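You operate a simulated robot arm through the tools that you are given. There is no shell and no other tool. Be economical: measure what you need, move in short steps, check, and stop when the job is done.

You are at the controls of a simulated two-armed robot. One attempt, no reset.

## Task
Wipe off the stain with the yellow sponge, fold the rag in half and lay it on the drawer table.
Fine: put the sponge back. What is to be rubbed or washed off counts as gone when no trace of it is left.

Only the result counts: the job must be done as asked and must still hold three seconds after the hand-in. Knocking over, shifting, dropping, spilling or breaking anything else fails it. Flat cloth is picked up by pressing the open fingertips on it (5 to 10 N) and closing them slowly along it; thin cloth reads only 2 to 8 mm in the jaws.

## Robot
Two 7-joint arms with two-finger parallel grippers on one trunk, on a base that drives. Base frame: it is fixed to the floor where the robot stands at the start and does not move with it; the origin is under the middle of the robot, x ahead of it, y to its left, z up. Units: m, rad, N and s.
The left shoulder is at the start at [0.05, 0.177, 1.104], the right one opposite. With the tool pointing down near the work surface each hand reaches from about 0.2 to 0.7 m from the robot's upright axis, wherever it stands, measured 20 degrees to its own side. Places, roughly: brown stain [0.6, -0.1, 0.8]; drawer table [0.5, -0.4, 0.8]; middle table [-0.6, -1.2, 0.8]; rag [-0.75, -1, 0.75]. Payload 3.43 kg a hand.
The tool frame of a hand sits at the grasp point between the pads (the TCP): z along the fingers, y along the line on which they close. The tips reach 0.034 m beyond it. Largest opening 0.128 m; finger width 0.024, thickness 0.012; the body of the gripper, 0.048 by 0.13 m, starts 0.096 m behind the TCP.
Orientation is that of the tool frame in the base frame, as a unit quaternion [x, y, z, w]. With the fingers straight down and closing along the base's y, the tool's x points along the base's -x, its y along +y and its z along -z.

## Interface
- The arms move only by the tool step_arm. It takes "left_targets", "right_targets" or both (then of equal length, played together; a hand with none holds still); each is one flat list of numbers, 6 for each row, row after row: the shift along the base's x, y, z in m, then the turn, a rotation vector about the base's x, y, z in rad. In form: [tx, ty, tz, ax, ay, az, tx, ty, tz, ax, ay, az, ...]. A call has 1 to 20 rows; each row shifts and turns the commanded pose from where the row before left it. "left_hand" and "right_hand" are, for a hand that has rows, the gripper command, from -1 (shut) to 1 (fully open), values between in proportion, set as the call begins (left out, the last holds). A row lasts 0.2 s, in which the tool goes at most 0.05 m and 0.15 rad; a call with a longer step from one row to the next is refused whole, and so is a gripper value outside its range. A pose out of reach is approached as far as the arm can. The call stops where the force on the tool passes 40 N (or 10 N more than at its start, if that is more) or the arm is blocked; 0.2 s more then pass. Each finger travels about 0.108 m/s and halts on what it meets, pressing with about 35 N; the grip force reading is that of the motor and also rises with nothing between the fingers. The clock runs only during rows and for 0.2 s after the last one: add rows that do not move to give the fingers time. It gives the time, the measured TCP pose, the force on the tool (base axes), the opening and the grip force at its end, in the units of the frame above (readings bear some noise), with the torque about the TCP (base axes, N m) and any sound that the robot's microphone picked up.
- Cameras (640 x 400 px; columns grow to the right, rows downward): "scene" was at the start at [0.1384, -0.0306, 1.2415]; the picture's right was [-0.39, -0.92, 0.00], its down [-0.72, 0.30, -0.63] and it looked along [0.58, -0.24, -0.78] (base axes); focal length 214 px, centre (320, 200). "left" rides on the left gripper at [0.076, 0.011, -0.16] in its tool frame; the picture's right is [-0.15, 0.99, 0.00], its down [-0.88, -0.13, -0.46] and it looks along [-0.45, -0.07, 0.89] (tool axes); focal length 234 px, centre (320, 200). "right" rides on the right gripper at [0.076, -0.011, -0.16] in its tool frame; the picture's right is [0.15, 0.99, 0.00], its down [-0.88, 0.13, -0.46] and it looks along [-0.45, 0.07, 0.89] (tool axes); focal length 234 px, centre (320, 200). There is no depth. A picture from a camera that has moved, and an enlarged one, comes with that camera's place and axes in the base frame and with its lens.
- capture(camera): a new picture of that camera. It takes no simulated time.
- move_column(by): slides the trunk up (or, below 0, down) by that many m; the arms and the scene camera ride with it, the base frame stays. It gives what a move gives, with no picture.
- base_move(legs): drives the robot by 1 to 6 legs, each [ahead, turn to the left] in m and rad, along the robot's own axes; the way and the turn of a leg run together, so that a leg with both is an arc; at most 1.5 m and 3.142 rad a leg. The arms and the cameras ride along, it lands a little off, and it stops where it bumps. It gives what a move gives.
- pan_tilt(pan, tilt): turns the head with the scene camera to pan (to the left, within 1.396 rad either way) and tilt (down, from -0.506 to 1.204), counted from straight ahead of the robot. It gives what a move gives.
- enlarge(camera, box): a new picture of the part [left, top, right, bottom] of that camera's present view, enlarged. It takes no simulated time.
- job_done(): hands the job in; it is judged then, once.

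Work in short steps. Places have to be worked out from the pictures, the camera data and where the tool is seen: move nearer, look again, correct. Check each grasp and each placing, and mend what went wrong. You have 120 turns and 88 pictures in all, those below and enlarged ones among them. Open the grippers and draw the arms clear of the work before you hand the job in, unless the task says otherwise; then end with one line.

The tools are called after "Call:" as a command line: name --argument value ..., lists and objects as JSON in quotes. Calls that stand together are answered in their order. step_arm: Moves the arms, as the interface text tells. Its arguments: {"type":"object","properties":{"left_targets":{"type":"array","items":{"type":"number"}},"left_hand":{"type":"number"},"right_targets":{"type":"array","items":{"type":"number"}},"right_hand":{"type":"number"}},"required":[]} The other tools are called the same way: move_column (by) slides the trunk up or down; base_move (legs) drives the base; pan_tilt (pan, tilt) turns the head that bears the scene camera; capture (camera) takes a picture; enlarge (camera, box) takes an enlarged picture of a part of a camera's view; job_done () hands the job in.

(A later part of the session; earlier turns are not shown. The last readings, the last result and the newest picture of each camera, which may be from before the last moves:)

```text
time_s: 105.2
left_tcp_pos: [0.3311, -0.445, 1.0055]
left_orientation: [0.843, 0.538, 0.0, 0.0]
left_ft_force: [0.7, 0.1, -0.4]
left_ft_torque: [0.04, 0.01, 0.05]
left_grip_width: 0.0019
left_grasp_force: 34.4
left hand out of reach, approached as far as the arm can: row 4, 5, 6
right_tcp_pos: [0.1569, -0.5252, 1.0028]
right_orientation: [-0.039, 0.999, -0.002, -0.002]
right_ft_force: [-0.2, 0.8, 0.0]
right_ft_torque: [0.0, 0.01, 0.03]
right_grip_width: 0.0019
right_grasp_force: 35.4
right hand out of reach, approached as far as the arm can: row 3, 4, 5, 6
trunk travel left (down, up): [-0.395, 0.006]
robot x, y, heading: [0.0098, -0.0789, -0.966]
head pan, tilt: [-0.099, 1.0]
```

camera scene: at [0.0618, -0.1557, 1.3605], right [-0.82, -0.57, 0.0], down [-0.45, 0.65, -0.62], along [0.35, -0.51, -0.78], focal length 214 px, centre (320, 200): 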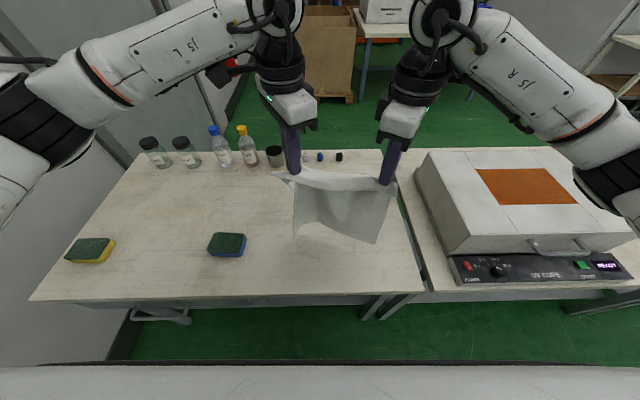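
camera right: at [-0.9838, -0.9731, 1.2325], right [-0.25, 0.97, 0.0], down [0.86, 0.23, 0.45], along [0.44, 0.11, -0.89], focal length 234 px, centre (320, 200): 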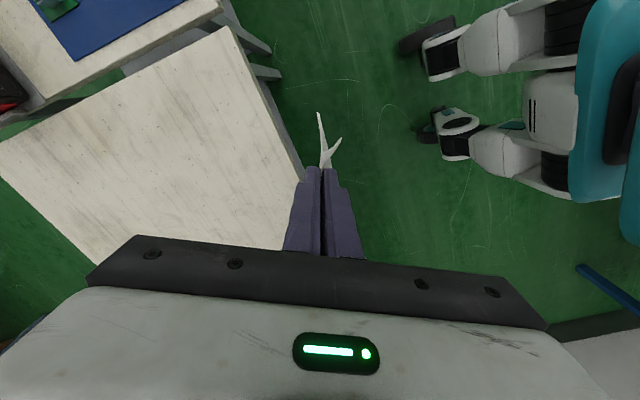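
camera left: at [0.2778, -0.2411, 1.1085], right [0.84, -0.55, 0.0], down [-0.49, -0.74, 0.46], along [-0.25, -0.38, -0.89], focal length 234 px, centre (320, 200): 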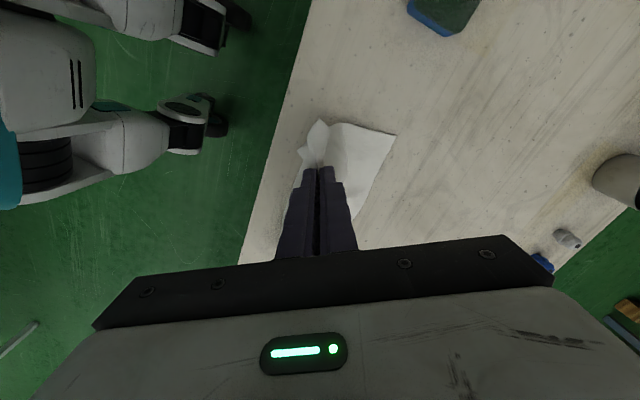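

Forward reach caps at about 0.46 m from the robot with this yaw, so the base will do the horizontal travel. I'll square the left hand, lower with only a slight backward motion, then reverse the base to trail the cloth.

Call:
step_arm --left_targets '[-0.0095, 0.014, 0, 0, 0, 0, -0.0095, 0.014, 0, 0, 0, 0, -0.004, 0.0057, -0.02, 0, 0, 0, -0.004, 0.0057, -0.02, 0, 0, 0, -0.004, 0.0057, -0.02, 0, 0, 0]' --right_targets '[0, 0, 0, 0, 0, 0, 0, 0, 0, 0, 0, 0, -0.004, 0.0057, -0.02, 0, 0, 0, -0.004, 0.0057, -0.02, 0, 0, 0, -0.004, 0.0057, -0.02, 0, 0, 0]'

Call:
base_move --legs '[[-0.09, 0]]'

Call:
capture --camera "left"

Call:
capture --camera "right"

```text
time_s: 106.4
left_tcp_pos: [0.2994, -0.4007, 0.9447]
left_orientation: [0.843, 0.538, 0.0, -0.001]
left_ft_force: [-0.6, 0.4, 0.3]
left_ft_torque: [-0.02, 0.01, 0.05]
left_grip_width: 0.0022
left_grasp_force: 35.0
right_tcp_pos: [0.1432, -0.5107, 0.943]
right_orientation: [-0.038, 0.999, -0.002, -0.002]
right_ft_force: [-0.4, 0.3, -0.3]
right_ft_torque: [0.01, 0.0, 0.04]
right_grip_width: 0.0021
right_grasp_force: 35.1
trunk travel left (down, up): [-0.395, 0.006]
robot x, y, heading: [0.0108, -0.0787, -0.963]
head pan, tilt: [-0.099, 1.0]
```

```text
time_s: 107.5
left_tcp_pos: [0.2483, -0.3258, 0.9466]
left_orientation: [0.843, 0.538, 0.001, 0.0]
left_ft_force: [-0.5, -0.7, 0.3]
left_ft_torque: [-0.07, -0.03, 0.03]
left_grip_width: 0.0019
left_grasp_force: 34.7
right_tcp_pos: [0.0928, -0.4373, 0.9431]
right_orientation: [-0.039, 0.999, -0.002, 0.0]
right_ft_force: [0.2, 0.7, 0.1]
right_ft_torque: [-0.04, -0.01, 0.03]
right_grip_width: 0.0017
right_grasp_force: 35.1
trunk travel left (down, up): [-0.395, 0.006]
robot x, y, heading: [-0.0388, -0.0047, -0.963]
head pan, tilt: [-0.099, 1.0]
```

```text
42 pictures are left
camera left: at [0.2894, -0.2605, 1.104], right [0.84, -0.55, 0.0], down [-0.49, -0.74, 0.46], along [-0.25, -0.38, -0.89], focal length 234 px, centre (320, 200)
```

left: 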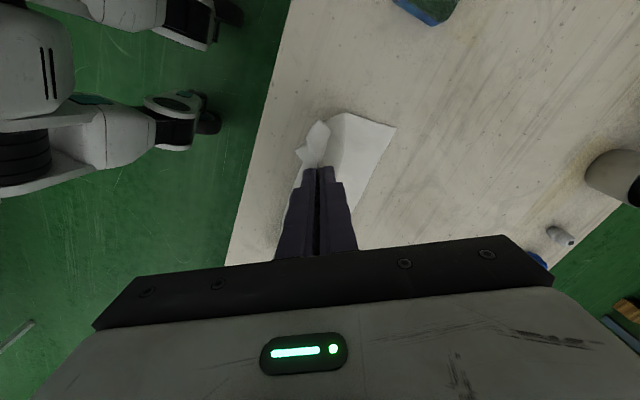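

```text
41 pictures are left
camera right: at [0.0194, -0.4522, 1.1033], right [-0.22, 0.97, 0.0], down [0.87, 0.2, 0.45], along [0.44, 0.1, -0.89], focal length 234 px, centre (320, 200)
```

right: 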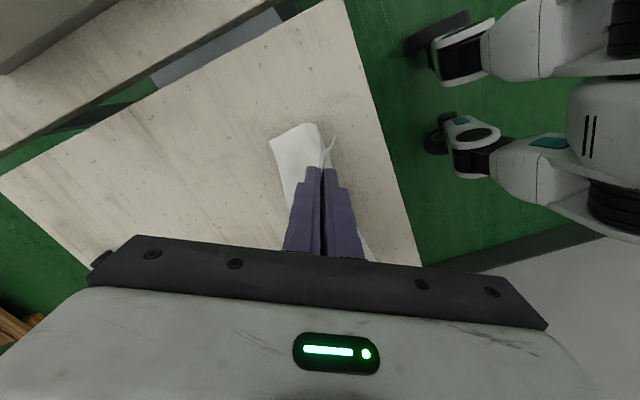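

The hem lies at e2≈0.49 across the width with the cloth trailing up to the hands at 0.41. I'll keep laying, back and down together with the arms, to put about half of it flat.

Call:
step_arm --left_targets '[-0.0103, 0.0147, -0.012, 0, 0, 0, -0.0103, 0.0147, -0.012, 0, 0, 0, -0.0103, 0.0147, -0.012, 0, 0, 0, -0.0103, 0.0147, -0.012, 0, 0, 0, -0.008, 0.0115, -0.012, 0, 0, 0, 0, 0, 0, 0, 0, 0]' --right_targets '[-0.0103, 0.0147, -0.012, 0, 0, 0, -0.0103, 0.0147, -0.012, 0, 0, 0, -0.0103, 0.0147, -0.012, 0, 0, 0, -0.0103, 0.0147, -0.012, 0, 0, 0, -0.008, 0.0115, -0.012, 0, 0, 0, 0, 0, 0, 0, 0, 0]'

Call:
capture --camera "left"

Call:
capture --camera "scene"

```text
time_s: 108.9
left_tcp_pos: [0.1984, -0.2569, 0.8842]
left_orientation: [0.843, 0.539, 0.0, 0.0]
left_ft_force: [-1.3, -0.2, -0.2]
left_ft_torque: [-0.02, -0.02, 0.02]
left_grip_width: 0.002
left_grasp_force: 35.0
right_tcp_pos: [0.0451, -0.3664, 0.8836]
right_orientation: [-0.04, 0.999, -0.001, -0.001]
right_ft_force: [-0.3, 0.1, 0.3]
right_ft_torque: [0.01, 0.01, 0.05]
right_grip_width: 0.0018
right_grasp_force: 35.1
trunk travel left (down, up): [-0.395, 0.006]
robot x, y, heading: [-0.0402, -0.0068, -0.959]
head pan, tilt: [-0.099, 1.0]
```

```text
40 pictures are left
camera left: at [0.2399, -0.1905, 1.0424], right [0.84, -0.55, 0.0], down [-0.49, -0.74, 0.46], along [-0.25, -0.38, -0.89], focal length 234 px, centre (320, 200)
```

left: 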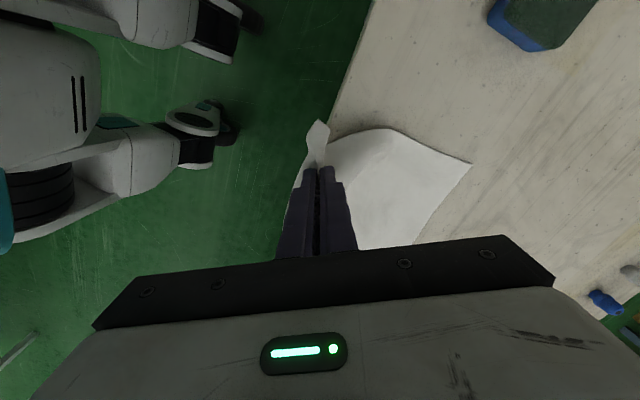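

```text
39 pictures are left
camera scene: at [0.0333, -0.1259, 1.3534], right [-0.87, -0.49, 0.0], down [-0.41, 0.74, -0.54], along [0.26, -0.47, -0.84], focal length 214 px, centre (320, 200)
```

scene: 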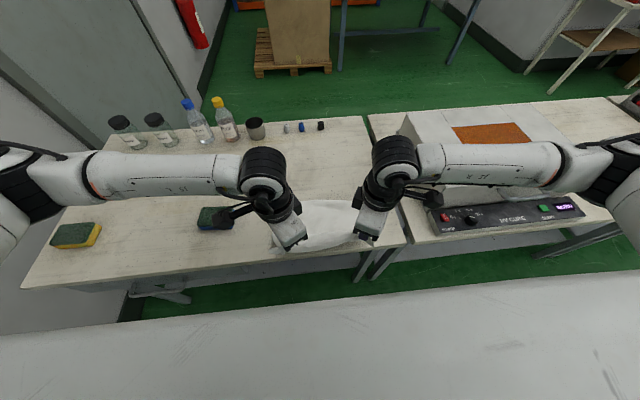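

The hem stayed at e2≈0.50 with the hands back at 0.325, so about half the rag is flat. Now I'll start folding by carrying the held edge forward at about 9 cm height.

Call:
step_arm --left_targets '[0.0086, -0.0123, 0.008, 0, 0, 0, 0.0115, -0.0164, 0.004, 0, 0, 0, 0.0115, -0.0164, 0, 0, 0, 0, 0.0115, -0.0164, -0.004, 0, 0, 0, 0.0115, -0.0164, -0.01, 0, 0, 0, 0, 0, 0, 0, 0, 0]' --right_targets '[0.0086, -0.0123, 0.008, 0, 0, 0, 0.0115, -0.0164, 0.004, 0, 0, 0, 0.0115, -0.0164, 0, 0, 0, 0, 0.0115, -0.0164, -0.004, 0, 0, 0, 0.0115, -0.0164, -0.01, 0, 0, 0, 0, 0, 0, 0, 0, 0]'

Call:
capture --camera "left"

Call:
capture --camera "right"

Call:
enlarge --camera "scene" --box '[230, 140, 422, 260]'

```text
time_s: 110.3
left_tcp_pos: [0.2544, -0.3348, 0.8816]
left_orientation: [0.842, 0.539, 0.0, 0.0]
left_ft_force: [0.1, 0.5, 1.8]
left_ft_torque: [-0.02, 0.0, -0.01]
left_grip_width: 0.0025
left_grasp_force: 34.6
right_tcp_pos: [0.0982, -0.4455, 0.8808]
right_orientation: [-0.041, 0.999, -0.001, -0.001]
right_ft_force: [-0.2, 0.6, -0.4]
right_ft_torque: [0.02, 0.0, 0.0]
right_grip_width: 0.0016
right_grasp_force: 34.9
trunk travel left (down, up): [-0.395, 0.006]
robot x, y, heading: [-0.0403, -0.01, -0.961]
head pan, tilt: [-0.099, 1.0]
```

```text
38 pictures are left
camera left: at [0.2951, -0.2695, 1.0402], right [0.84, -0.55, 0.0], down [-0.49, -0.74, 0.46], along [-0.25, -0.38, -0.89], focal length 234 px, centre (320, 200)
```

left: 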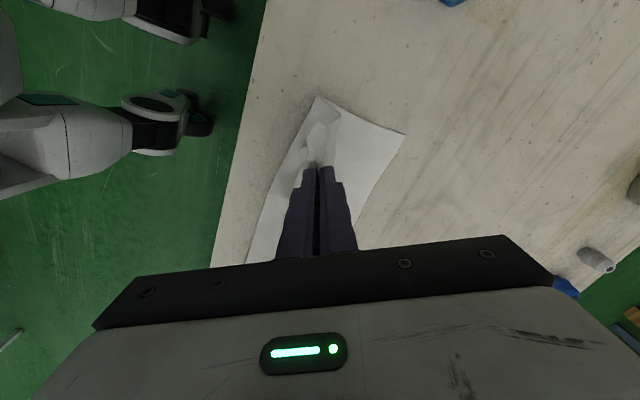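

```text
37 pictures are left
camera right: at [0.0256, -0.4606, 1.0405], right [-0.22, 0.97, 0.0], down [0.87, 0.2, 0.45], along [0.44, 0.1, -0.89], focal length 234 px, centre (320, 200)
```

right: 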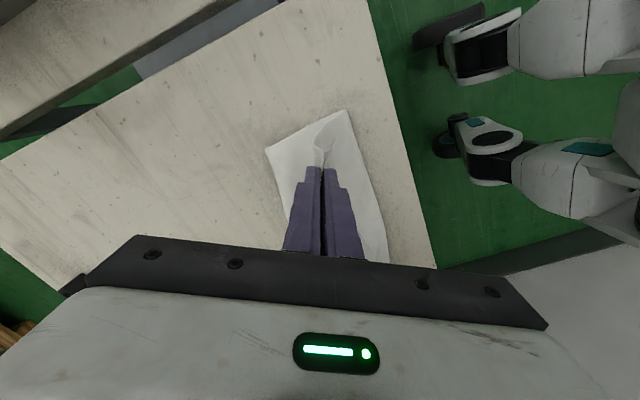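

```text
3.33 times, centred on (326, 200) of scene
camera zoom: at [0.033, -0.1257, 1.3535], right [-0.87, -0.49, 0.0], down [-0.41, 0.73, -0.54], along [0.26, -0.47, -0.84], focal length 715 px, centre (300, 200)
```

zoom: 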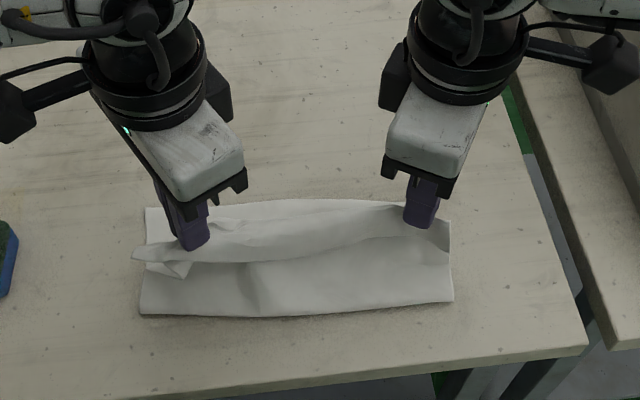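

A clean fold is forming, but the fold line is about 11 cm from the hem instead of 14. I'll lay it back farther at a lower height, then fold forward low so the crease lands in the middle.

Call:
step_arm --left_targets '[-0.0138, 0.0197, -0.009, 0, 0, 0, -0.0138, 0.0197, -0.009, 0, 0, 0, -0.0138, 0.0197, -0.009, 0, 0, 0, -0.0138, 0.0197, -0.01, 0, 0, 0, -0.0138, 0.0197, -0.01, 0, 0, 0, 0, 0, 0, 0, 0, 0]' --right_targets '[-0.0138, 0.0197, -0.009, 0, 0, 0, -0.0138, 0.0197, -0.009, 0, 0, 0, -0.0138, 0.0197, -0.009, 0, 0, 0, -0.0138, 0.0197, -0.01, 0, 0, 0, -0.0138, 0.0197, -0.01, 0, 0, 0, 0, 0, 0, 0, 0, 0]'

Call:
capture --camera "left"

Call:
capture --camera "right"

```text
time_s: 111.7
left_tcp_pos: [0.1846, -0.2359, 0.8345]
left_orientation: [0.842, 0.539, 0.0, 0.0]
left_ft_force: [-0.6, 0.6, -0.4]
left_ft_torque: [-0.03, 0.01, 0.07]
left_grip_width: 0.0023
left_grasp_force: 35.1
right_tcp_pos: [0.0304, -0.3452, 0.8326]
right_orientation: [-0.039, 0.999, -0.002, -0.002]
right_ft_force: [0.8, -0.6, 0.0]
right_ft_torque: [0.0, 0.02, 0.04]
right_grip_width: 0.0019
right_grasp_force: 35.7
trunk travel left (down, up): [-0.395, 0.006]
robot x, y, heading: [-0.0397, -0.0057, -0.962]
head pan, tilt: [-0.099, 1.0]
```

```text
35 pictures are left
camera left: at [0.2264, -0.1712, 0.9929], right [0.84, -0.55, 0.0], down [-0.49, -0.74, 0.46], along [-0.25, -0.38, -0.89], focal length 234 px, centre (320, 200)
```

left: 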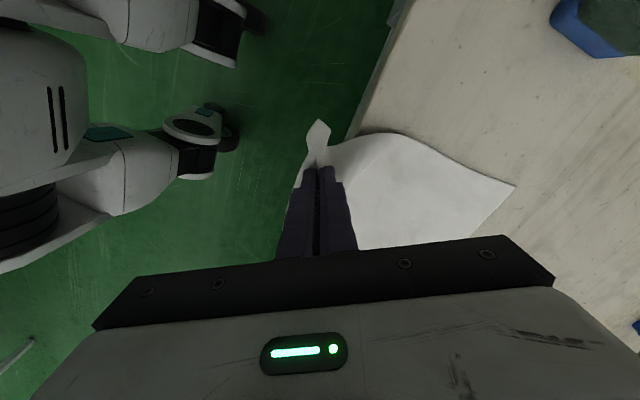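

```text
34 pictures are left
camera right: at [-0.0441, -0.3617, 0.9925], right [-0.22, 0.97, 0.0], down [0.87, 0.2, 0.45], along [0.44, 0.1, -0.89], focal length 234 px, centre (320, 200)
```

right: 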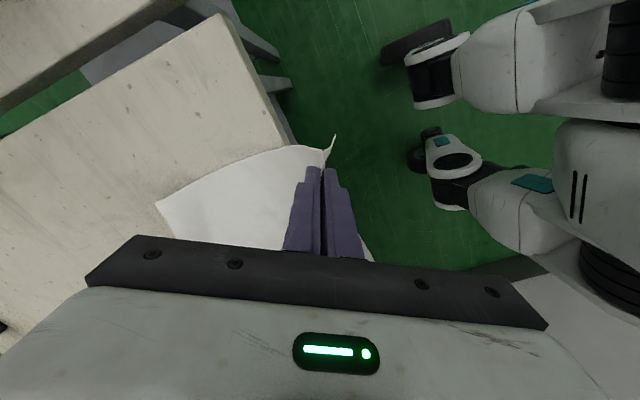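

The hem stays put at about 0.49–0.50 and the cloth is laid almost flat. Now I'll fold forward low, ending with the hands at e2≈0.45 (left) and 0.43 (right).

Call:
step_arm --left_targets '[0.0123, -0.0175, 0.012, 0, 0, 0, 0.0123, -0.0175, 0.008, 0, 0, 0, 0.0123, -0.0175, 0, 0, 0, 0, 0.0123, -0.0175, -0.003, 0, 0, 0, 0.0123, -0.0175, -0.007, 0, 0, 0, 0.0123, -0.0175, -0.01, 0, 0, 0, 0.0123, -0.0175, -0.012, 0, 0, 0, 0, 0, 0, 0, 0, 0]' --right_targets '[0.0107, -0.0152, 0.012, 0, 0, 0, 0.0107, -0.0152, 0.008, 0, 0, 0, 0.0107, -0.0152, 0, 0, 0, 0, 0.0107, -0.0152, -0.003, 0, 0, 0, 0.0107, -0.0152, -0.007, 0, 0, 0, 0.0107, -0.0152, -0.01, 0, 0, 0, 0.0107, -0.0152, -0.012, 0, 0, 0, 0, 0, 0, 0, 0, 0]'

Call:
enlarge --camera "scene" --box '[230, 140, 422, 260]'

Call:
capture --camera "left"

Call:
capture --camera "right"

```text
time_s: 113.5
left_tcp_pos: [0.2677, -0.3569, 0.8239]
left_orientation: [0.842, 0.539, 0.0, 0.0]
left_ft_force: [0.0, -0.4, -0.2]
left_ft_torque: [-0.02, -0.03, 0.0]
left_grip_width: 0.0021
left_grasp_force: 34.5
right_tcp_pos: [0.1047, -0.4532, 0.8232]
right_orientation: [-0.039, 0.999, -0.002, -0.001]
right_ft_force: [-0.4, -0.4, -0.1]
right_ft_torque: [-0.02, 0.02, 0.03]
right_grip_width: 0.0018
right_grasp_force: 34.7
trunk travel left (down, up): [-0.395, 0.006]
robot x, y, heading: [-0.0386, -0.0045, -0.961]
head pan, tilt: [-0.099, 1.0]
```

```text
3.33 times, centred on (326, 200) of scene
camera zoom: at [0.0328, -0.1258, 1.3535], right [-0.87, -0.49, 0.0], down [-0.41, 0.73, -0.54], along [0.26, -0.47, -0.84], focal length 715 px, centre (300, 200)
```

zoom: 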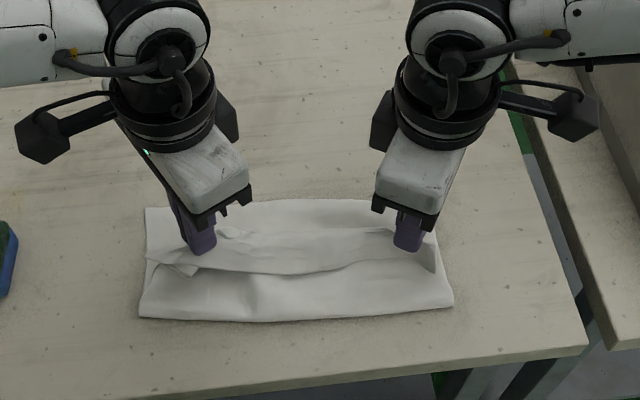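

```text
32 pictures are left
camera left: at [0.3098, -0.2926, 0.9821], right [0.84, -0.55, 0.0], down [-0.49, -0.74, 0.46], along [-0.25, -0.38, -0.89], focal length 234 px, centre (320, 200)
```

left: 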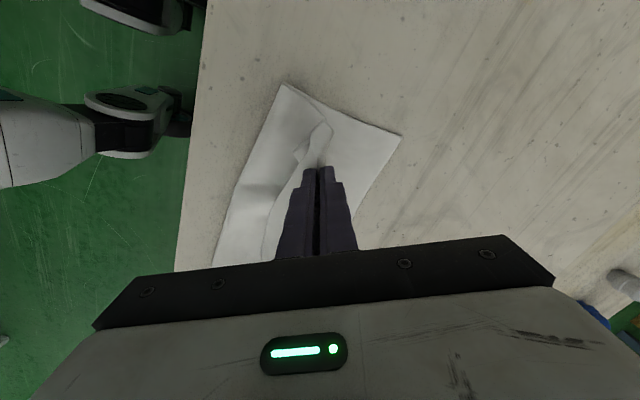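

```text
31 pictures are left
camera right: at [0.0307, -0.4685, 0.9829], right [-0.22, 0.97, 0.0], down [0.87, 0.2, 0.45], along [0.44, 0.1, -0.89], focal length 234 px, centre (320, 200)
```

right: 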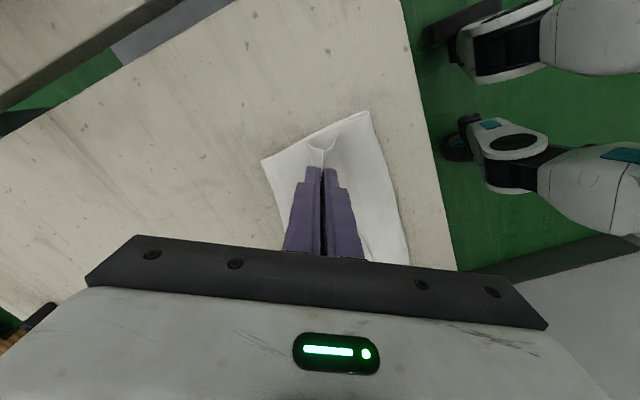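

The held edge has a small flap that would end up doubled back on top when folding away from me. Folding toward me instead makes the flap lead and lie out flat at the hem. So I'll lift, set the hem down near me, trail the cloth away, then fold back toward me.

Call:
step_arm --left_targets '[-0.01, 0.004, 0.03, 0, 0, 0, 0, 0, 0.04, 0, 0, 0, 0, 0, 0.04, 0, 0, 0, 0, 0, 0.04, 0, 0, 0, 0, 0, 0.04, 0, 0, 0, 0, 0, 0, 0, 0, 0]' --right_targets '[0, 0, 0.03, 0, 0, 0, 0, 0, 0.04, 0, 0, 0, 0, 0, 0.04, 0, 0, 0, 0, 0, 0.04, 0, 0, 0, 0, 0, 0.04, 0, 0, 0, 0, 0, 0, 0, 0, 0]'

Call:
base_move --legs '[[-0.07, 0]]'

Call:
enlarge --camera "scene" --box '[180, 60, 468, 240]'

```text
time_s: 114.9
left_tcp_pos: [0.2611, -0.3528, 1.0146]
left_orientation: [0.842, 0.539, 0.0, 0.0]
left_ft_force: [0.2, 0.6, 0.1]
left_ft_torque: [-0.01, -0.03, 0.02]
left_grip_width: 0.0021
left_grasp_force: 34.6
right_tcp_pos: [0.1051, -0.4527, 1.0106]
right_orientation: [-0.039, 0.999, -0.002, -0.001]
right_ft_force: [-0.6, -0.8, -0.4]
right_ft_torque: [-0.01, 0.02, 0.04]
right_grip_width: 0.0017
right_grasp_force: 34.6
trunk travel left (down, up): [-0.395, 0.006]
robot x, y, heading: [-0.0369, -0.006, -0.964]
head pan, tilt: [-0.099, 1.0]
```

```text
time_s: 115.9
left_tcp_pos: [0.2204, -0.2967, 1.0151]
left_orientation: [0.843, 0.538, -0.001, 0.0]
left_ft_force: [-0.2, 0.6, -0.3]
left_ft_torque: [0.01, -0.01, 0.06]
left_grip_width: 0.0021
left_grasp_force: 35.0
right_tcp_pos: [0.0644, -0.3965, 1.0102]
right_orientation: [-0.039, 0.999, -0.003, -0.001]
right_ft_force: [-0.3, 1.1, 0.3]
right_ft_torque: [-0.04, 0.0, 0.05]
right_grip_width: 0.0018
right_grasp_force: 34.8
trunk travel left (down, up): [-0.395, 0.006]
robot x, y, heading: [-0.0724, 0.0527, -0.968]
head pan, tilt: [-0.099, 1.0]
```

```text
2.22 times, centred on (324, 150) of scene
camera zoom: at [-0.0063, -0.0694, 1.3536], right [-0.87, -0.49, 0.0], down [-0.41, 0.74, -0.54], along [0.26, -0.47, -0.84], focal length 477 px, centre (311, 311)
```

zoom: 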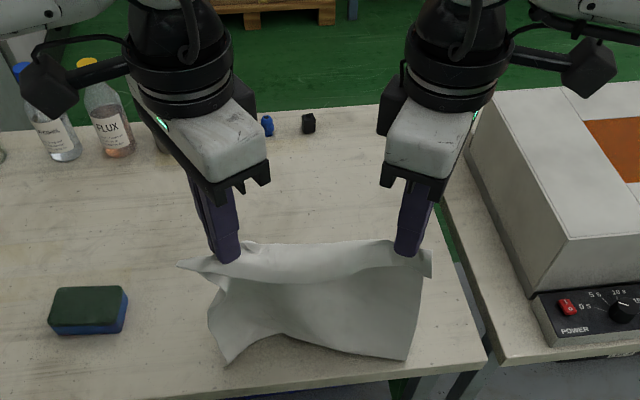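

The hem is at about 0.35, just touching near the table's front. I'll lower while moving slightly forward, then drive ahead so it trails toward me.

Call:
step_arm --left_targets '[0.0086, -0.0123, -0.015, 0, 0, 0, 0.0086, -0.0123, -0.015, 0, 0, 0, 0.0086, -0.0123, -0.015, 0, 0, 0, 0.0086, -0.0123, -0.015, 0, 0, 0]' --right_targets '[0.0086, -0.0123, -0.015, 0, 0, 0, 0.0086, -0.0123, -0.015, 0, 0, 0, 0.0086, -0.0123, -0.015, 0, 0, 0, 0.0086, -0.0123, -0.015, 0, 0, 0]'

Call:
base_move --legs '[[0.06, 0]]'

Call:
enlarge --camera "scene" --box '[180, 80, 468, 260]'

```text
time_s: 116.9
left_tcp_pos: [0.2397, -0.3226, 0.983]
left_orientation: [0.843, 0.538, 0.0, 0.0]
left_ft_force: [-0.3, 0.0, -0.8]
left_ft_torque: [0.0, -0.01, 0.08]
left_grip_width: 0.0021
left_grasp_force: 35.8
left hand out of reach, approached as far as the arm can: row 3, 4
right_tcp_pos: [0.065, -0.3971, 1.0094]
right_orientation: [-0.039, 0.999, -0.002, -0.001]
right_ft_force: [0.7, -0.5, -1.2]
right_ft_torque: [0.0, 0.0, 0.05]
right_grip_width: 0.002
right_grasp_force: 35.3
right hand out of reach, approached as far as the arm can: row 1, 2, 3, 4
trunk travel left (down, up): [-0.395, 0.006]
robot x, y, heading: [-0.0742, 0.049, -0.965]
head pan, tilt: [-0.099, 1.0]
```

```text
time_s: 117.9
left_tcp_pos: [0.2737, -0.371, 0.9823]
left_orientation: [0.843, 0.539, 0.0, 0.0]
left_ft_force: [-0.3, -0.7, -0.5]
left_ft_torque: [0.02, 0.06, 0.03]
left_grip_width: 0.0021
left_grasp_force: 34.5
right_tcp_pos: [0.0997, -0.4465, 1.0104]
right_orientation: [-0.038, 0.999, -0.002, -0.002]
right_ft_force: [0.4, -0.2, -0.9]
right_ft_torque: [0.02, 0.03, 0.02]
right_grip_width: 0.0019
right_grasp_force: 35.5
trunk travel left (down, up): [-0.395, 0.006]
robot x, y, heading: [-0.0451, -0.0045, -0.969]
head pan, tilt: [-0.099, 1.0]
```

```text
2.22 times, centred on (324, 170) of scene
camera zoom: at [0.0294, -0.1208, 1.3533], right [-0.87, -0.49, 0.0], down [-0.41, 0.74, -0.54], along [0.26, -0.47, -0.84], focal length 477 px, centre (311, 267)
```

zoom: 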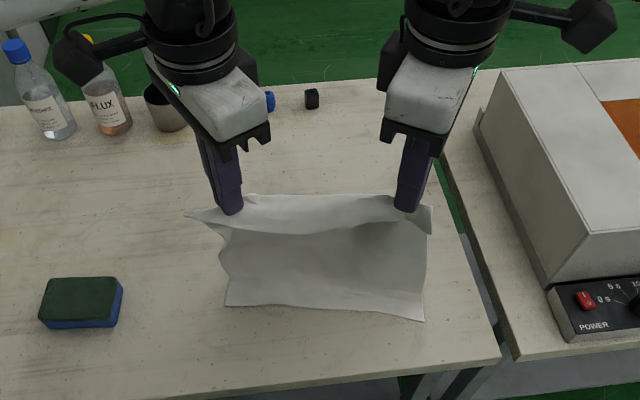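

The right hand is at its forward limit and the hem got dragged. I'll level and square the hands at height, back up again, then lower straight and drive forward in small alternating steps.

Call:
step_arm --left_targets '[-0.0095, 0.014, 0.014, 0, 0, 0, -0.0095, 0.014, 0.014, 0, 0, 0, 0, 0, 0, 0, 0, 0]'

Call:
base_move --legs '[[-0.08, 0]]'

Call:
step_arm --left_targets '[0, 0, -0.02, 0, 0, 0, 0, 0, -0.02, 0, 0, 0, 0, 0, 0, 0, 0, 0]' --right_targets '[0, 0, -0.02, 0, 0, 0, 0, 0, -0.02, 0, 0, 0, 0, 0, 0, 0, 0, 0]'

Call:
base_move --legs '[[0.05, 0]]'

Call:
enlarge --camera "scene" --box '[180, 80, 468, 260]'

```text
time_s: 118.7
left_tcp_pos: [0.2539, -0.3445, 1.0115]
left_orientation: [0.843, 0.538, 0.0, 0.001]
left_ft_force: [-0.9, 0.2, -0.2]
left_ft_torque: [0.01, 0.01, 0.01]
left_grip_width: 0.0019
left_grasp_force: 35.0
right_tcp_pos: [0.0995, -0.447, 1.0093]
right_orientation: [-0.039, 0.999, -0.002, -0.002]
right_ft_force: [-0.7, -0.3, -0.4]
right_ft_torque: [-0.03, -0.03, 0.04]
right_grip_width: 0.0018
right_grasp_force: 35.0
trunk travel left (down, up): [-0.395, 0.006]
robot x, y, heading: [-0.0413, -0.0012, -0.963]
head pan, tilt: [-0.099, 1.0]
```

```text
time_s: 119.7
left_tcp_pos: [0.2084, -0.2783, 1.0125]
left_orientation: [0.843, 0.538, 0.0, 0.0]
left_ft_force: [-0.8, 1.1, 0.7]
left_ft_torque: [-0.03, 0.0, 0.04]
left_grip_width: 0.002
left_grasp_force: 35.0
right_tcp_pos: [0.0548, -0.3823, 1.0116]
right_orientation: [-0.038, 0.999, -0.002, -0.001]
right_ft_force: [0.1, 0.5, -0.2]
right_ft_torque: [-0.02, -0.02, 0.03]
right_grip_width: 0.0017
right_grasp_force: 34.7
trunk travel left (down, up): [-0.395, 0.006]
robot x, y, heading: [-0.0865, 0.062, -0.963]
head pan, tilt: [-0.099, 1.0]
```

```text
time_s: 120.5
left_tcp_pos: [0.2099, -0.2794, 0.9711]
left_orientation: [0.843, 0.538, 0.0, 0.0]
left_ft_force: [1.2, -0.2, -0.3]
left_ft_torque: [0.01, -0.04, 0.02]
left_grip_width: 0.0022
left_grasp_force: 35.2
right_tcp_pos: [0.0546, -0.3817, 0.9711]
right_orientation: [-0.038, 0.999, -0.002, -0.001]
right_ft_force: [0.1, -0.5, -0.1]
right_ft_torque: [-0.01, 0.01, 0.04]
right_grip_width: 0.0018
right_grasp_force: 35.2
trunk travel left (down, up): [-0.395, 0.006]
robot x, y, heading: [-0.0875, 0.0649, -0.967]
head pan, tilt: [-0.099, 1.0]
```

```text
time_s: 121.5
left_tcp_pos: [0.2396, -0.3205, 0.9709]
left_orientation: [0.843, 0.538, -0.001, -0.001]
left_ft_force: [-0.2, -0.4, 0.0]
left_ft_torque: [0.02, 0.04, 0.03]
left_grip_width: 0.0023
left_grasp_force: 35.5
right_tcp_pos: [0.0829, -0.4245, 0.972]
right_orientation: [-0.038, 0.999, -0.003, -0.003]
right_ft_force: [-0.2, 0.0, -1.0]
right_ft_torque: [0.05, 0.01, 0.02]
right_grip_width: 0.0017
right_grasp_force: 35.1
trunk travel left (down, up): [-0.395, 0.006]
robot x, y, heading: [-0.0602, 0.0214, -0.973]
head pan, tilt: [-0.099, 1.0]
```

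```text
2.22 times, centred on (324, 170) of scene
camera zoom: at [0.0131, -0.0976, 1.3532], right [-0.87, -0.48, 0.0], down [-0.41, 0.74, -0.54], along [0.26, -0.47, -0.84], focal length 477 px, centre (311, 267)
```

zoom: 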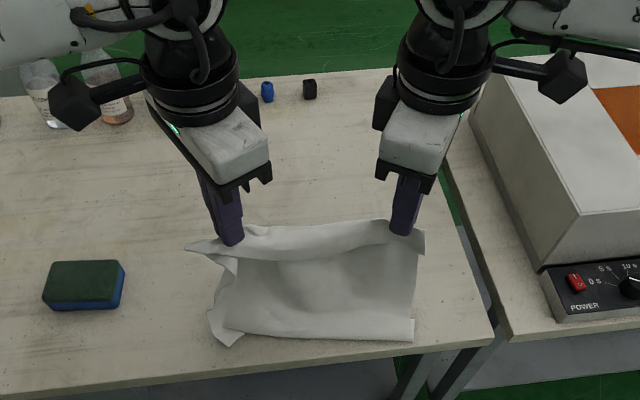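

Now the hem stays at about 0.34–0.35 and the cloth trails toward me. I'll keep alternating lowering and driving forward.

Call:
step_arm --left_targets '[0, 0, -0.015, 0, 0, 0, 0, 0, -0.015, 0, 0, 0]' --right_targets '[0, 0, -0.015, 0, 0, 0, 0, 0, -0.015, 0, 0, 0]'

Call:
base_move --legs '[[0.05, 0.005]]'

Call:
step_arm --left_targets '[0, 0, -0.015, 0, 0, 0, 0, 0, -0.015, 0, 0, 0]' --right_targets '[0, 0, -0.015, 0, 0, 0, 0, 0, -0.015, 0, 0, 0]'

Call:
base_move --legs '[[0.04, 0.005]]'

Call:
enlarge --camera "scene" --box '[180, 100, 468, 280]'

```text
time_s: 122.0
left_tcp_pos: [0.2389, -0.3209, 0.9419]
left_orientation: [0.843, 0.539, 0.0, 0.0]
left_ft_force: [-1.6, -0.1, 0.6]
left_ft_torque: [-0.01, 0.0, 0.06]
left_grip_width: 0.0019
left_grasp_force: 34.8
right_tcp_pos: [0.0824, -0.4236, 0.942]
right_orientation: [-0.038, 0.999, -0.002, -0.002]
right_ft_force: [0.2, 0.6, -0.1]
right_ft_torque: [-0.03, 0.02, 0.06]
right_grip_width: 0.0018
right_grasp_force: 35.7
trunk travel left (down, up): [-0.395, 0.006]
robot x, y, heading: [-0.0602, 0.0227, -0.963]
head pan, tilt: [-0.099, 1.0]
```

```text
time_s: 123.0
left_tcp_pos: [0.2686, -0.3598, 0.9422]
left_orientation: [0.841, 0.541, -0.001, -0.001]
left_ft_force: [0.2, -0.3, -0.6]
left_ft_torque: [0.02, 0.01, 0.07]
left_grip_width: 0.0023
left_grasp_force: 35.0
right_tcp_pos: [0.1138, -0.4641, 0.9409]
right_orientation: [-0.041, 0.999, -0.002, -0.001]
right_ft_force: [0.2, 0.3, 0.0]
right_ft_torque: [0.02, 0.0, 0.04]
right_grip_width: 0.0016
right_grasp_force: 35.3
trunk travel left (down, up): [-0.395, 0.006]
robot x, y, heading: [-0.0301, -0.0182, -0.963]
head pan, tilt: [-0.099, 1.0]
```

```text
time_s: 123.6
left_tcp_pos: [0.2687, -0.3603, 0.9121]
left_orientation: [0.842, 0.54, 0.0, 0.0]
left_ft_force: [-0.3, 0.2, -0.3]
left_ft_torque: [0.03, 0.0, 0.01]
left_grip_width: 0.0022
left_grasp_force: 35.0
right_tcp_pos: [0.112, -0.4643, 0.9113]
right_orientation: [-0.041, 0.999, -0.002, -0.001]
right_ft_force: [-0.5, 0.8, -0.3]
right_ft_torque: [0.0, 0.0, 0.07]
right_grip_width: 0.0019
right_grasp_force: 34.9
trunk travel left (down, up): [-0.395, 0.006]
robot x, y, heading: [-0.0337, -0.016, -0.961]
head pan, tilt: [-0.099, 1.0]
```

```text
time_s: 124.5
left_tcp_pos: [0.2937, -0.3907, 0.912]
left_orientation: [0.841, 0.542, 0.0, -0.001]
left_ft_force: [0.2, 0.1, -0.5]
left_ft_torque: [0.04, 0.0, 0.04]
left_grip_width: 0.0022
left_grasp_force: 35.5
right_tcp_pos: [0.1364, -0.4955, 0.9104]
right_orientation: [-0.044, 0.999, -0.002, -0.002]
right_ft_force: [0.1, 0.3, 0.0]
right_ft_torque: [0.05, 0.0, 0.04]
right_grip_width: 0.0018
right_grasp_force: 34.6
trunk travel left (down, up): [-0.395, 0.006]
robot x, y, heading: [-0.0109, -0.0511, -0.955]
head pan, tilt: [-0.099, 1.0]
```

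```text
2.22 times, centred on (324, 190) of scene
camera zoom: at [0.0649, -0.169, 1.3532], right [-0.87, -0.49, 0.0], down [-0.42, 0.73, -0.54], along [0.27, -0.47, -0.84], focal length 477 px, centre (311, 222)
```

zoom: 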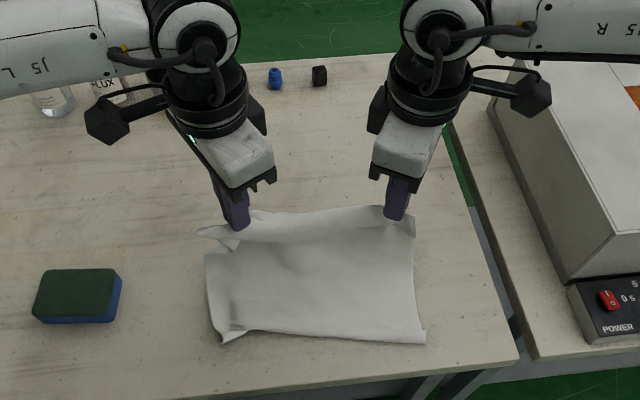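

The hem is at about 0.36–0.385 with the sheet laid well. I'll lower more, drive 3.5 cm, and push the arms forward while lowering.

Call:
step_arm --left_targets '[0.0057, -0.0082, -0.02, 0, 0, 0, 0.0057, -0.0082, -0.02, 0, 0, 0]' --right_targets '[0.0057, -0.0082, -0.02, 0, 0, 0, 0.0057, -0.0082, -0.02, 0, 0, 0]'

Call:
base_move --legs '[[0.035, 0]]'

Call:
step_arm --left_targets '[0.0115, -0.0164, -0.015, 0, 0, 0, 0.0115, -0.0164, -0.015, 0, 0, 0, 0, 0, 0, 0, 0, 0]' --right_targets '[0.0115, -0.0164, -0.015, 0, 0, 0, 0.0115, -0.0164, -0.015, 0, 0, 0, 0, 0, 0, 0, 0, 0]'

Call:
enlarge --camera "scene" --box '[180, 100, 468, 280]'

```text
time_s: 125.0
left_tcp_pos: [0.3031, -0.4066, 0.8717]
left_orientation: [0.84, 0.542, 0.001, -0.001]
left_ft_force: [-0.9, -0.4, 1.0]
left_ft_torque: [0.01, 0.0, 0.06]
left_grip_width: 0.0021
left_grasp_force: 34.8
right_tcp_pos: [0.1372, -0.4946, 0.9122]
right_orientation: [-0.044, 0.999, -0.002, -0.001]
right_ft_force: [1.0, -0.2, -0.5]
right_ft_torque: [0.0, -0.04, 0.03]
right_grip_width: 0.0018
right_grasp_force: 34.8
right hand out of reach, approached as far as the arm can: row 1, 2
trunk travel left (down, up): [-0.395, 0.006]
robot x, y, heading: [-0.0018, -0.0514, -0.95]
head pan, tilt: [-0.099, 1.0]
```

```text
time_s: 125.9
left_tcp_pos: [0.3232, -0.4352, 0.8705]
left_orientation: [0.841, 0.542, 0.0, 0.0]
left_ft_force: [0.6, -0.6, -0.2]
left_ft_torque: [0.04, 0.02, 0.04]
left_grip_width: 0.0023
left_grasp_force: 34.4
right_tcp_pos: [0.1579, -0.5237, 0.9116]
right_orientation: [-0.044, 0.999, -0.002, -0.002]
right_ft_force: [0.4, -1.0, 0.2]
right_ft_torque: [0.06, 0.01, 0.02]
right_grip_width: 0.0019
right_grasp_force: 35.3
trunk travel left (down, up): [-0.395, 0.006]
robot x, y, heading: [0.0129, -0.0732, -0.955]
head pan, tilt: [-0.099, 1.0]
```

```text
time_s: 126.7
left_tcp_pos: [0.3272, -0.4398, 0.8682]
left_orientation: [0.841, 0.541, 0.0, -0.001]
left_ft_force: [-0.9, -0.5, 1.4]
left_ft_torque: [0.01, 0.06, 0.06]
left_grip_width: 0.0021
left_grasp_force: 34.8
left hand out of reach, approached as far as the arm can: row 1, 2
right_tcp_pos: [0.1557, -0.5234, 0.9122]
right_orientation: [-0.044, 0.999, -0.002, -0.002]
right_ft_force: [0.4, 0.2, -0.5]
right_ft_torque: [-0.02, -0.04, 0.01]
right_grip_width: 0.002
right_grasp_force: 34.6
right hand out of reach, approached as far as the arm can: row 1, 2
trunk travel left (down, up): [-0.395, 0.006]
robot x, y, heading: [0.012, -0.0754, -0.956]
head pan, tilt: [-0.099, 1.0]
```

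```text
2.22 times, centred on (324, 190) of scene
camera zoom: at [0.0839, -0.196, 1.3534], right [-0.87, -0.49, 0.0], down [-0.42, 0.73, -0.54], along [0.27, -0.47, -0.84], focal length 477 px, centre (311, 222)
```

zoom: 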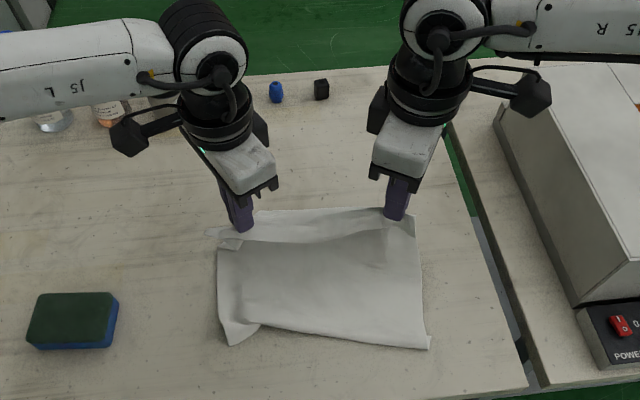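

The hem is at 0.385–0.41, and the hands are at their forward limit 13.5 cm beyond it. I'll level the hands down to about 5 cm height so half the sheet lies flat, then check before folding back.

Call:
step_arm --left_targets '[0, 0, -0.008, 0, 0, 0, 0, 0, -0.008, 0, 0, 0, 0, 0, -0.008, 0, 0, 0, 0, 0, 0, 0, 0, 0]' --right_targets '[0, 0, -0.024, 0, 0, 0, 0, 0, -0.024, 0, 0, 0, 0, 0, -0.02, 0, 0, 0, 0, 0, 0, 0, 0, 0]'

Call:
enlarge --camera "scene" --box '[220, 150, 412, 270]'

Call:
capture --camera "left"

```text
time_s: 127.7
left_tcp_pos: [0.327, -0.4387, 0.8433]
left_orientation: [0.84, 0.542, -0.001, 0.0]
left_ft_force: [-0.1, -0.5, -0.5]
left_ft_torque: [-0.03, 0.0, 0.02]
left_grip_width: 0.0021
left_grasp_force: 34.6
right_tcp_pos: [0.1562, -0.5227, 0.8435]
right_orientation: [-0.043, 0.999, -0.003, -0.002]
right_ft_force: [0.6, 0.4, -0.4]
right_ft_torque: [-0.01, 0.0, 0.02]
right_grip_width: 0.0018
right_grasp_force: 35.2
trunk travel left (down, up): [-0.395, 0.006]
robot x, y, heading: [0.0142, -0.074, -0.953]
head pan, tilt: [-0.099, 1.0]
```

```text
3.33 times, centred on (316, 210) of scene
camera zoom: at [0.0839, -0.1959, 1.3534], right [-0.87, -0.49, 0.0], down [-0.42, 0.73, -0.54], along [0.27, -0.47, -0.84], focal length 715 px, centre (333, 167)
```

zoom: 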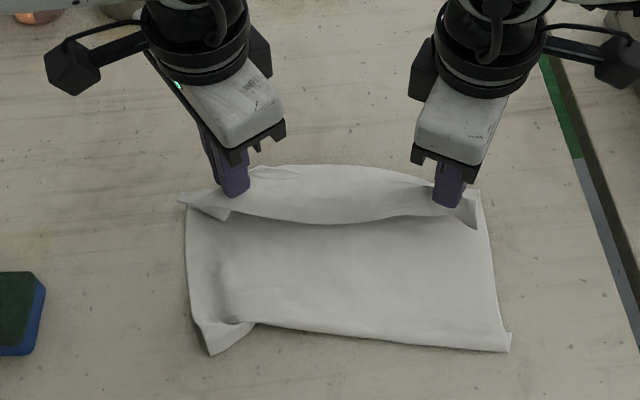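

```text
24 pictures are left
camera left: at [0.3679, -0.3731, 1.001], right [0.84, -0.54, 0.0], down [-0.48, -0.75, 0.46], along [-0.25, -0.38, -0.89], focal length 234 px, centre (320, 200)
```

left: 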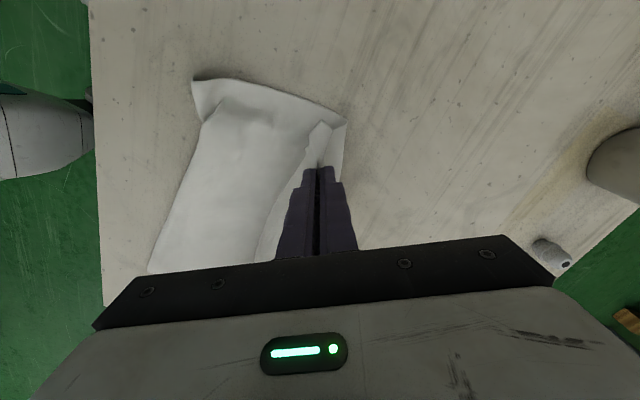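

The lower half is flat with its far end about 14 cm from the hem, and the flap points toward me. Now I'll fold back low, moving 8 cm toward me perpendicular to the hem.

Call:
step_arm --left_targets '[-0.0076, 0.0141, 0.008, 0, 0, 0, -0.0076, 0.0141, -0.002, 0, 0, 0, -0.0076, 0.0141, -0.01, 0, 0, 0, -0.0076, 0.0141, -0.012, 0, 0, 0, -0.0076, 0.0141, -0.012, 0, 0, 0, 0, 0, 0, 0, 0, 0]' --right_targets '[-0.0076, 0.0141, 0.008, 0, 0, 0, -0.0076, 0.0141, -0.002, 0, 0, 0, -0.0076, 0.0141, -0.01, 0, 0, 0, -0.0076, 0.0141, -0.012, 0, 0, 0, -0.0076, 0.0141, -0.012, 0, 0, 0, 0, 0, 0, 0, 0, 0]'

Call:
enlarge --camera "scene" --box '[220, 150, 412, 270]'

Call:
capture --camera "left"

Call:
capture --camera "right"

```text
time_s: 129.1
left_tcp_pos: [0.2884, -0.3666, 0.8151]
left_orientation: [0.841, 0.542, 0.0, 0.0]
left_ft_force: [0.7, -0.3, 0.3]
left_ft_torque: [-0.02, -0.01, 0.0]
left_grip_width: 0.0021
left_grasp_force: 35.2
right_tcp_pos: [0.1175, -0.453, 0.8148]
right_orientation: [-0.044, 0.999, -0.002, -0.001]
right_ft_force: [0.3, 0.2, 0.4]
right_ft_torque: [-0.01, 0.01, 0.02]
right_grip_width: 0.0019
right_grasp_force: 34.6
trunk travel left (down, up): [-0.395, 0.006]
robot x, y, heading: [0.0115, -0.0771, -0.954]
head pan, tilt: [-0.099, 1.0]
```

```text
3.33 times, centred on (316, 210) of scene
camera zoom: at [0.0839, -0.196, 1.3534], right [-0.87, -0.49, 0.0], down [-0.42, 0.73, -0.54], along [0.27, -0.47, -0.84], focal length 715 px, centre (333, 167)
```

zoom: 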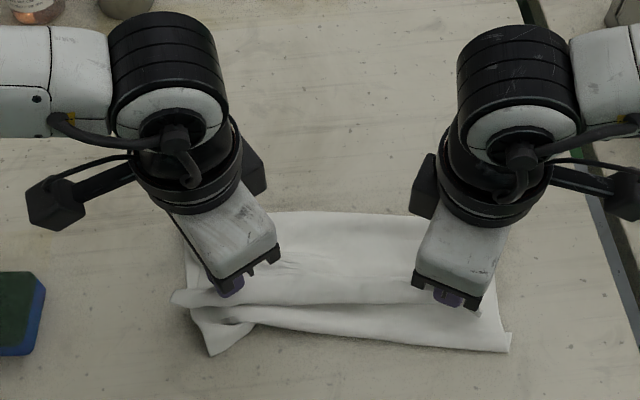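

```text
22 pictures are left
camera left: at [0.3296, -0.3008, 0.9735], right [0.84, -0.54, 0.0], down [-0.48, -0.75, 0.46], along [-0.25, -0.38, -0.89], focal length 234 px, centre (320, 200)
```

left: 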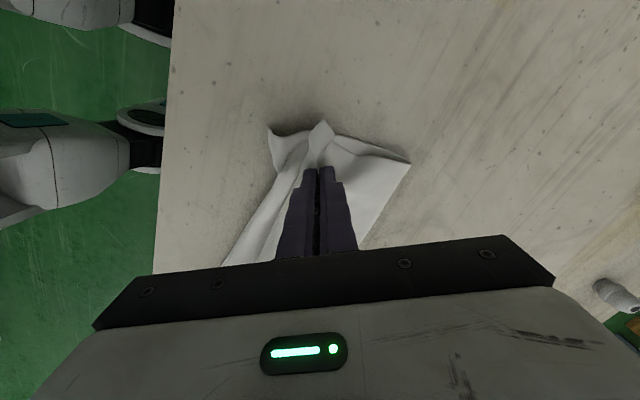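

```text
21 pictures are left
camera right: at [0.0442, -0.4693, 0.9756], right [-0.23, 0.97, 0.0], down [0.87, 0.21, 0.45], along [0.44, 0.1, -0.89], focal length 234 px, centre (320, 200)
```

right: 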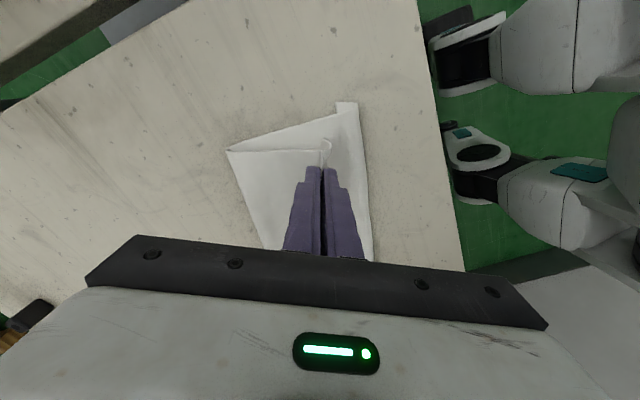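

The fold depth is about 13 cm, and the upper edge is about 3.5 cm short of the hem. The pinched loop will give back some of that on release. I'll move the hands another 2.2 cm toward me, go down to near contact, and release gently.

Call:
step_arm --left_targets '[-0.0052, 0.0097, -0.004, 0, 0, 0, -0.0052, 0.0097, -0.006, 0, 0, 0, 0, 0, 0, 0, 0, 0]' --right_targets '[-0.0052, 0.0097, -0.004, 0, 0, 0, -0.0052, 0.0097, -0.006, 0, 0, 0, 0, 0, 0, 0, 0, 0]'

Call:
step_arm --left_targets '[0, 0, 0, 0, 0, 0, 0, 0, 0, 0, 0, 0]' --right_targets '[0, 0, 0, 0, 0, 0, 0, 0, 0, 0, 0, 0]' --left_hand -0.75 --right_hand -0.75

Call:
step_arm --left_targets '[0, 0, 0.01, 0, 0, 0, 0, 0, 0.03, 0, 0, 0, 0, 0, 0.05, 0, 0, 0, 0, 0, 0.05, 0, 0, 0]' --right_targets '[0, 0, 0.01, 0, 0, 0, 0, 0, 0.03, 0, 0, 0, 0, 0, 0.05, 0, 0, 0, 0, 0, 0.05, 0, 0, 0]'

Call:
enlarge --camera "scene" --box '[220, 150, 412, 270]'

Call:
capture --camera "left"

Call:
capture --camera "right"

```text
time_s: 129.9
left_tcp_pos: [0.2782, -0.3464, 0.8041]
left_orientation: [0.841, 0.541, 0.0, 0.0]
left_ft_force: [0.7, -1.5, 0.0]
left_ft_torque: [0.01, 0.0, 0.04]
left_grip_width: 0.0023
left_grasp_force: 35.2
right_tcp_pos: [0.1089, -0.4334, 0.8044]
right_orientation: [-0.044, 0.999, -0.002, -0.001]
right_ft_force: [-0.9, -0.5, -0.6]
right_ft_torque: [0.02, -0.01, 0.01]
right_grip_width: 0.0018
right_grasp_force: 35.2
trunk travel left (down, up): [-0.395, 0.006]
robot x, y, heading: [0.0095, -0.0763, -0.959]
head pan, tilt: [-0.099, 1.0]
```

```text
time_s: 130.5
left_tcp_pos: [0.2792, -0.3477, 0.8053]
left_orientation: [0.84, 0.542, 0.001, 0.001]
left_ft_force: [-0.4, 0.0, 0.2]
left_ft_torque: [-0.01, -0.01, -0.03]
left_grip_width: 0.016
left_grasp_force: 0.1
right_tcp_pos: [0.1084, -0.4331, 0.8048]
right_orientation: [-0.044, 0.999, -0.002, -0.002]
right_ft_force: [-0.3, -0.3, 0.4]
right_ft_torque: [-0.02, 0.02, 0.03]
right_grip_width: 0.016
right_grasp_force: 0.2
trunk travel left (down, up): [-0.395, 0.006]
robot x, y, heading: [0.0112, -0.0767, -0.959]
head pan, tilt: [-0.099, 1.0]
```

```text
time_s: 131.5
left_tcp_pos: [0.2786, -0.3469, 0.9474]
left_orientation: [0.84, 0.543, 0.0, 0.0]
left_ft_force: [-0.4, -1.0, 0.4]
left_ft_torque: [-0.02, 0.01, -0.01]
left_grip_width: 0.0159
left_grasp_force: 0.0
right_tcp_pos: [0.1096, -0.4323, 0.9464]
right_orientation: [-0.044, 0.999, -0.002, -0.001]
right_ft_force: [-0.2, 0.9, -0.4]
right_ft_torque: [-0.02, 0.04, -0.02]
right_grip_width: 0.0159
right_grasp_force: 0.1
trunk travel left (down, up): [-0.395, 0.006]
robot x, y, heading: [0.0134, -0.0776, -0.955]
head pan, tilt: [-0.099, 1.0]
```

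```text
3.33 times, centred on (316, 210) of scene
camera zoom: at [0.0836, -0.1956, 1.3534], right [-0.87, -0.49, 0.0], down [-0.42, 0.73, -0.54], along [0.27, -0.47, -0.84], focal length 715 px, centre (333, 167)
```

zoom: 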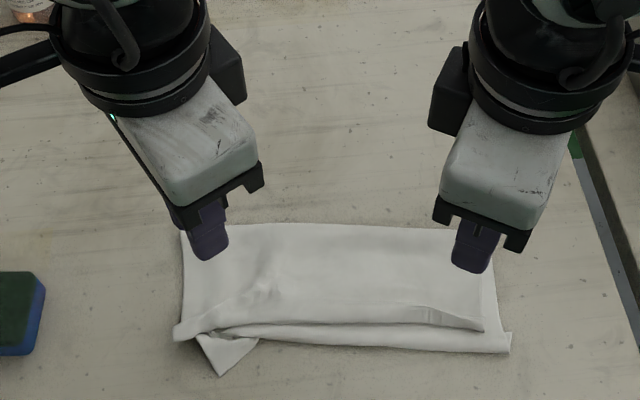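

```text
19 pictures are left
camera left: at [0.3185, -0.2825, 1.1043], right [0.84, -0.54, 0.0], down [-0.48, -0.75, 0.46], along [-0.25, -0.38, -0.89], focal length 234 px, centre (320, 200)
```

left: 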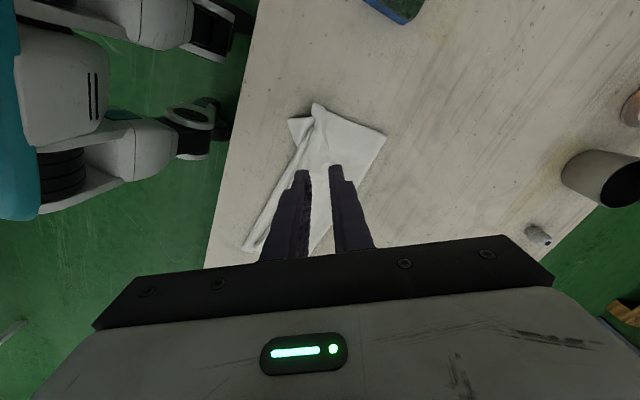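

```text
18 pictures are left
camera right: at [0.0358, -0.4488, 1.1066], right [-0.23, 0.97, 0.0], down [0.87, 0.21, 0.45], along [0.44, 0.1, -0.89], focal length 234 px, centre (320, 200)
```

right: 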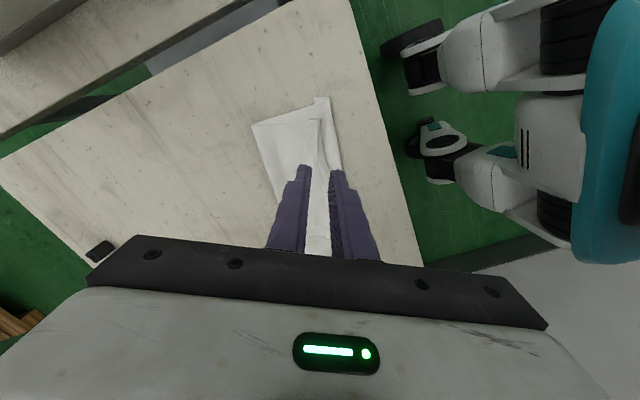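

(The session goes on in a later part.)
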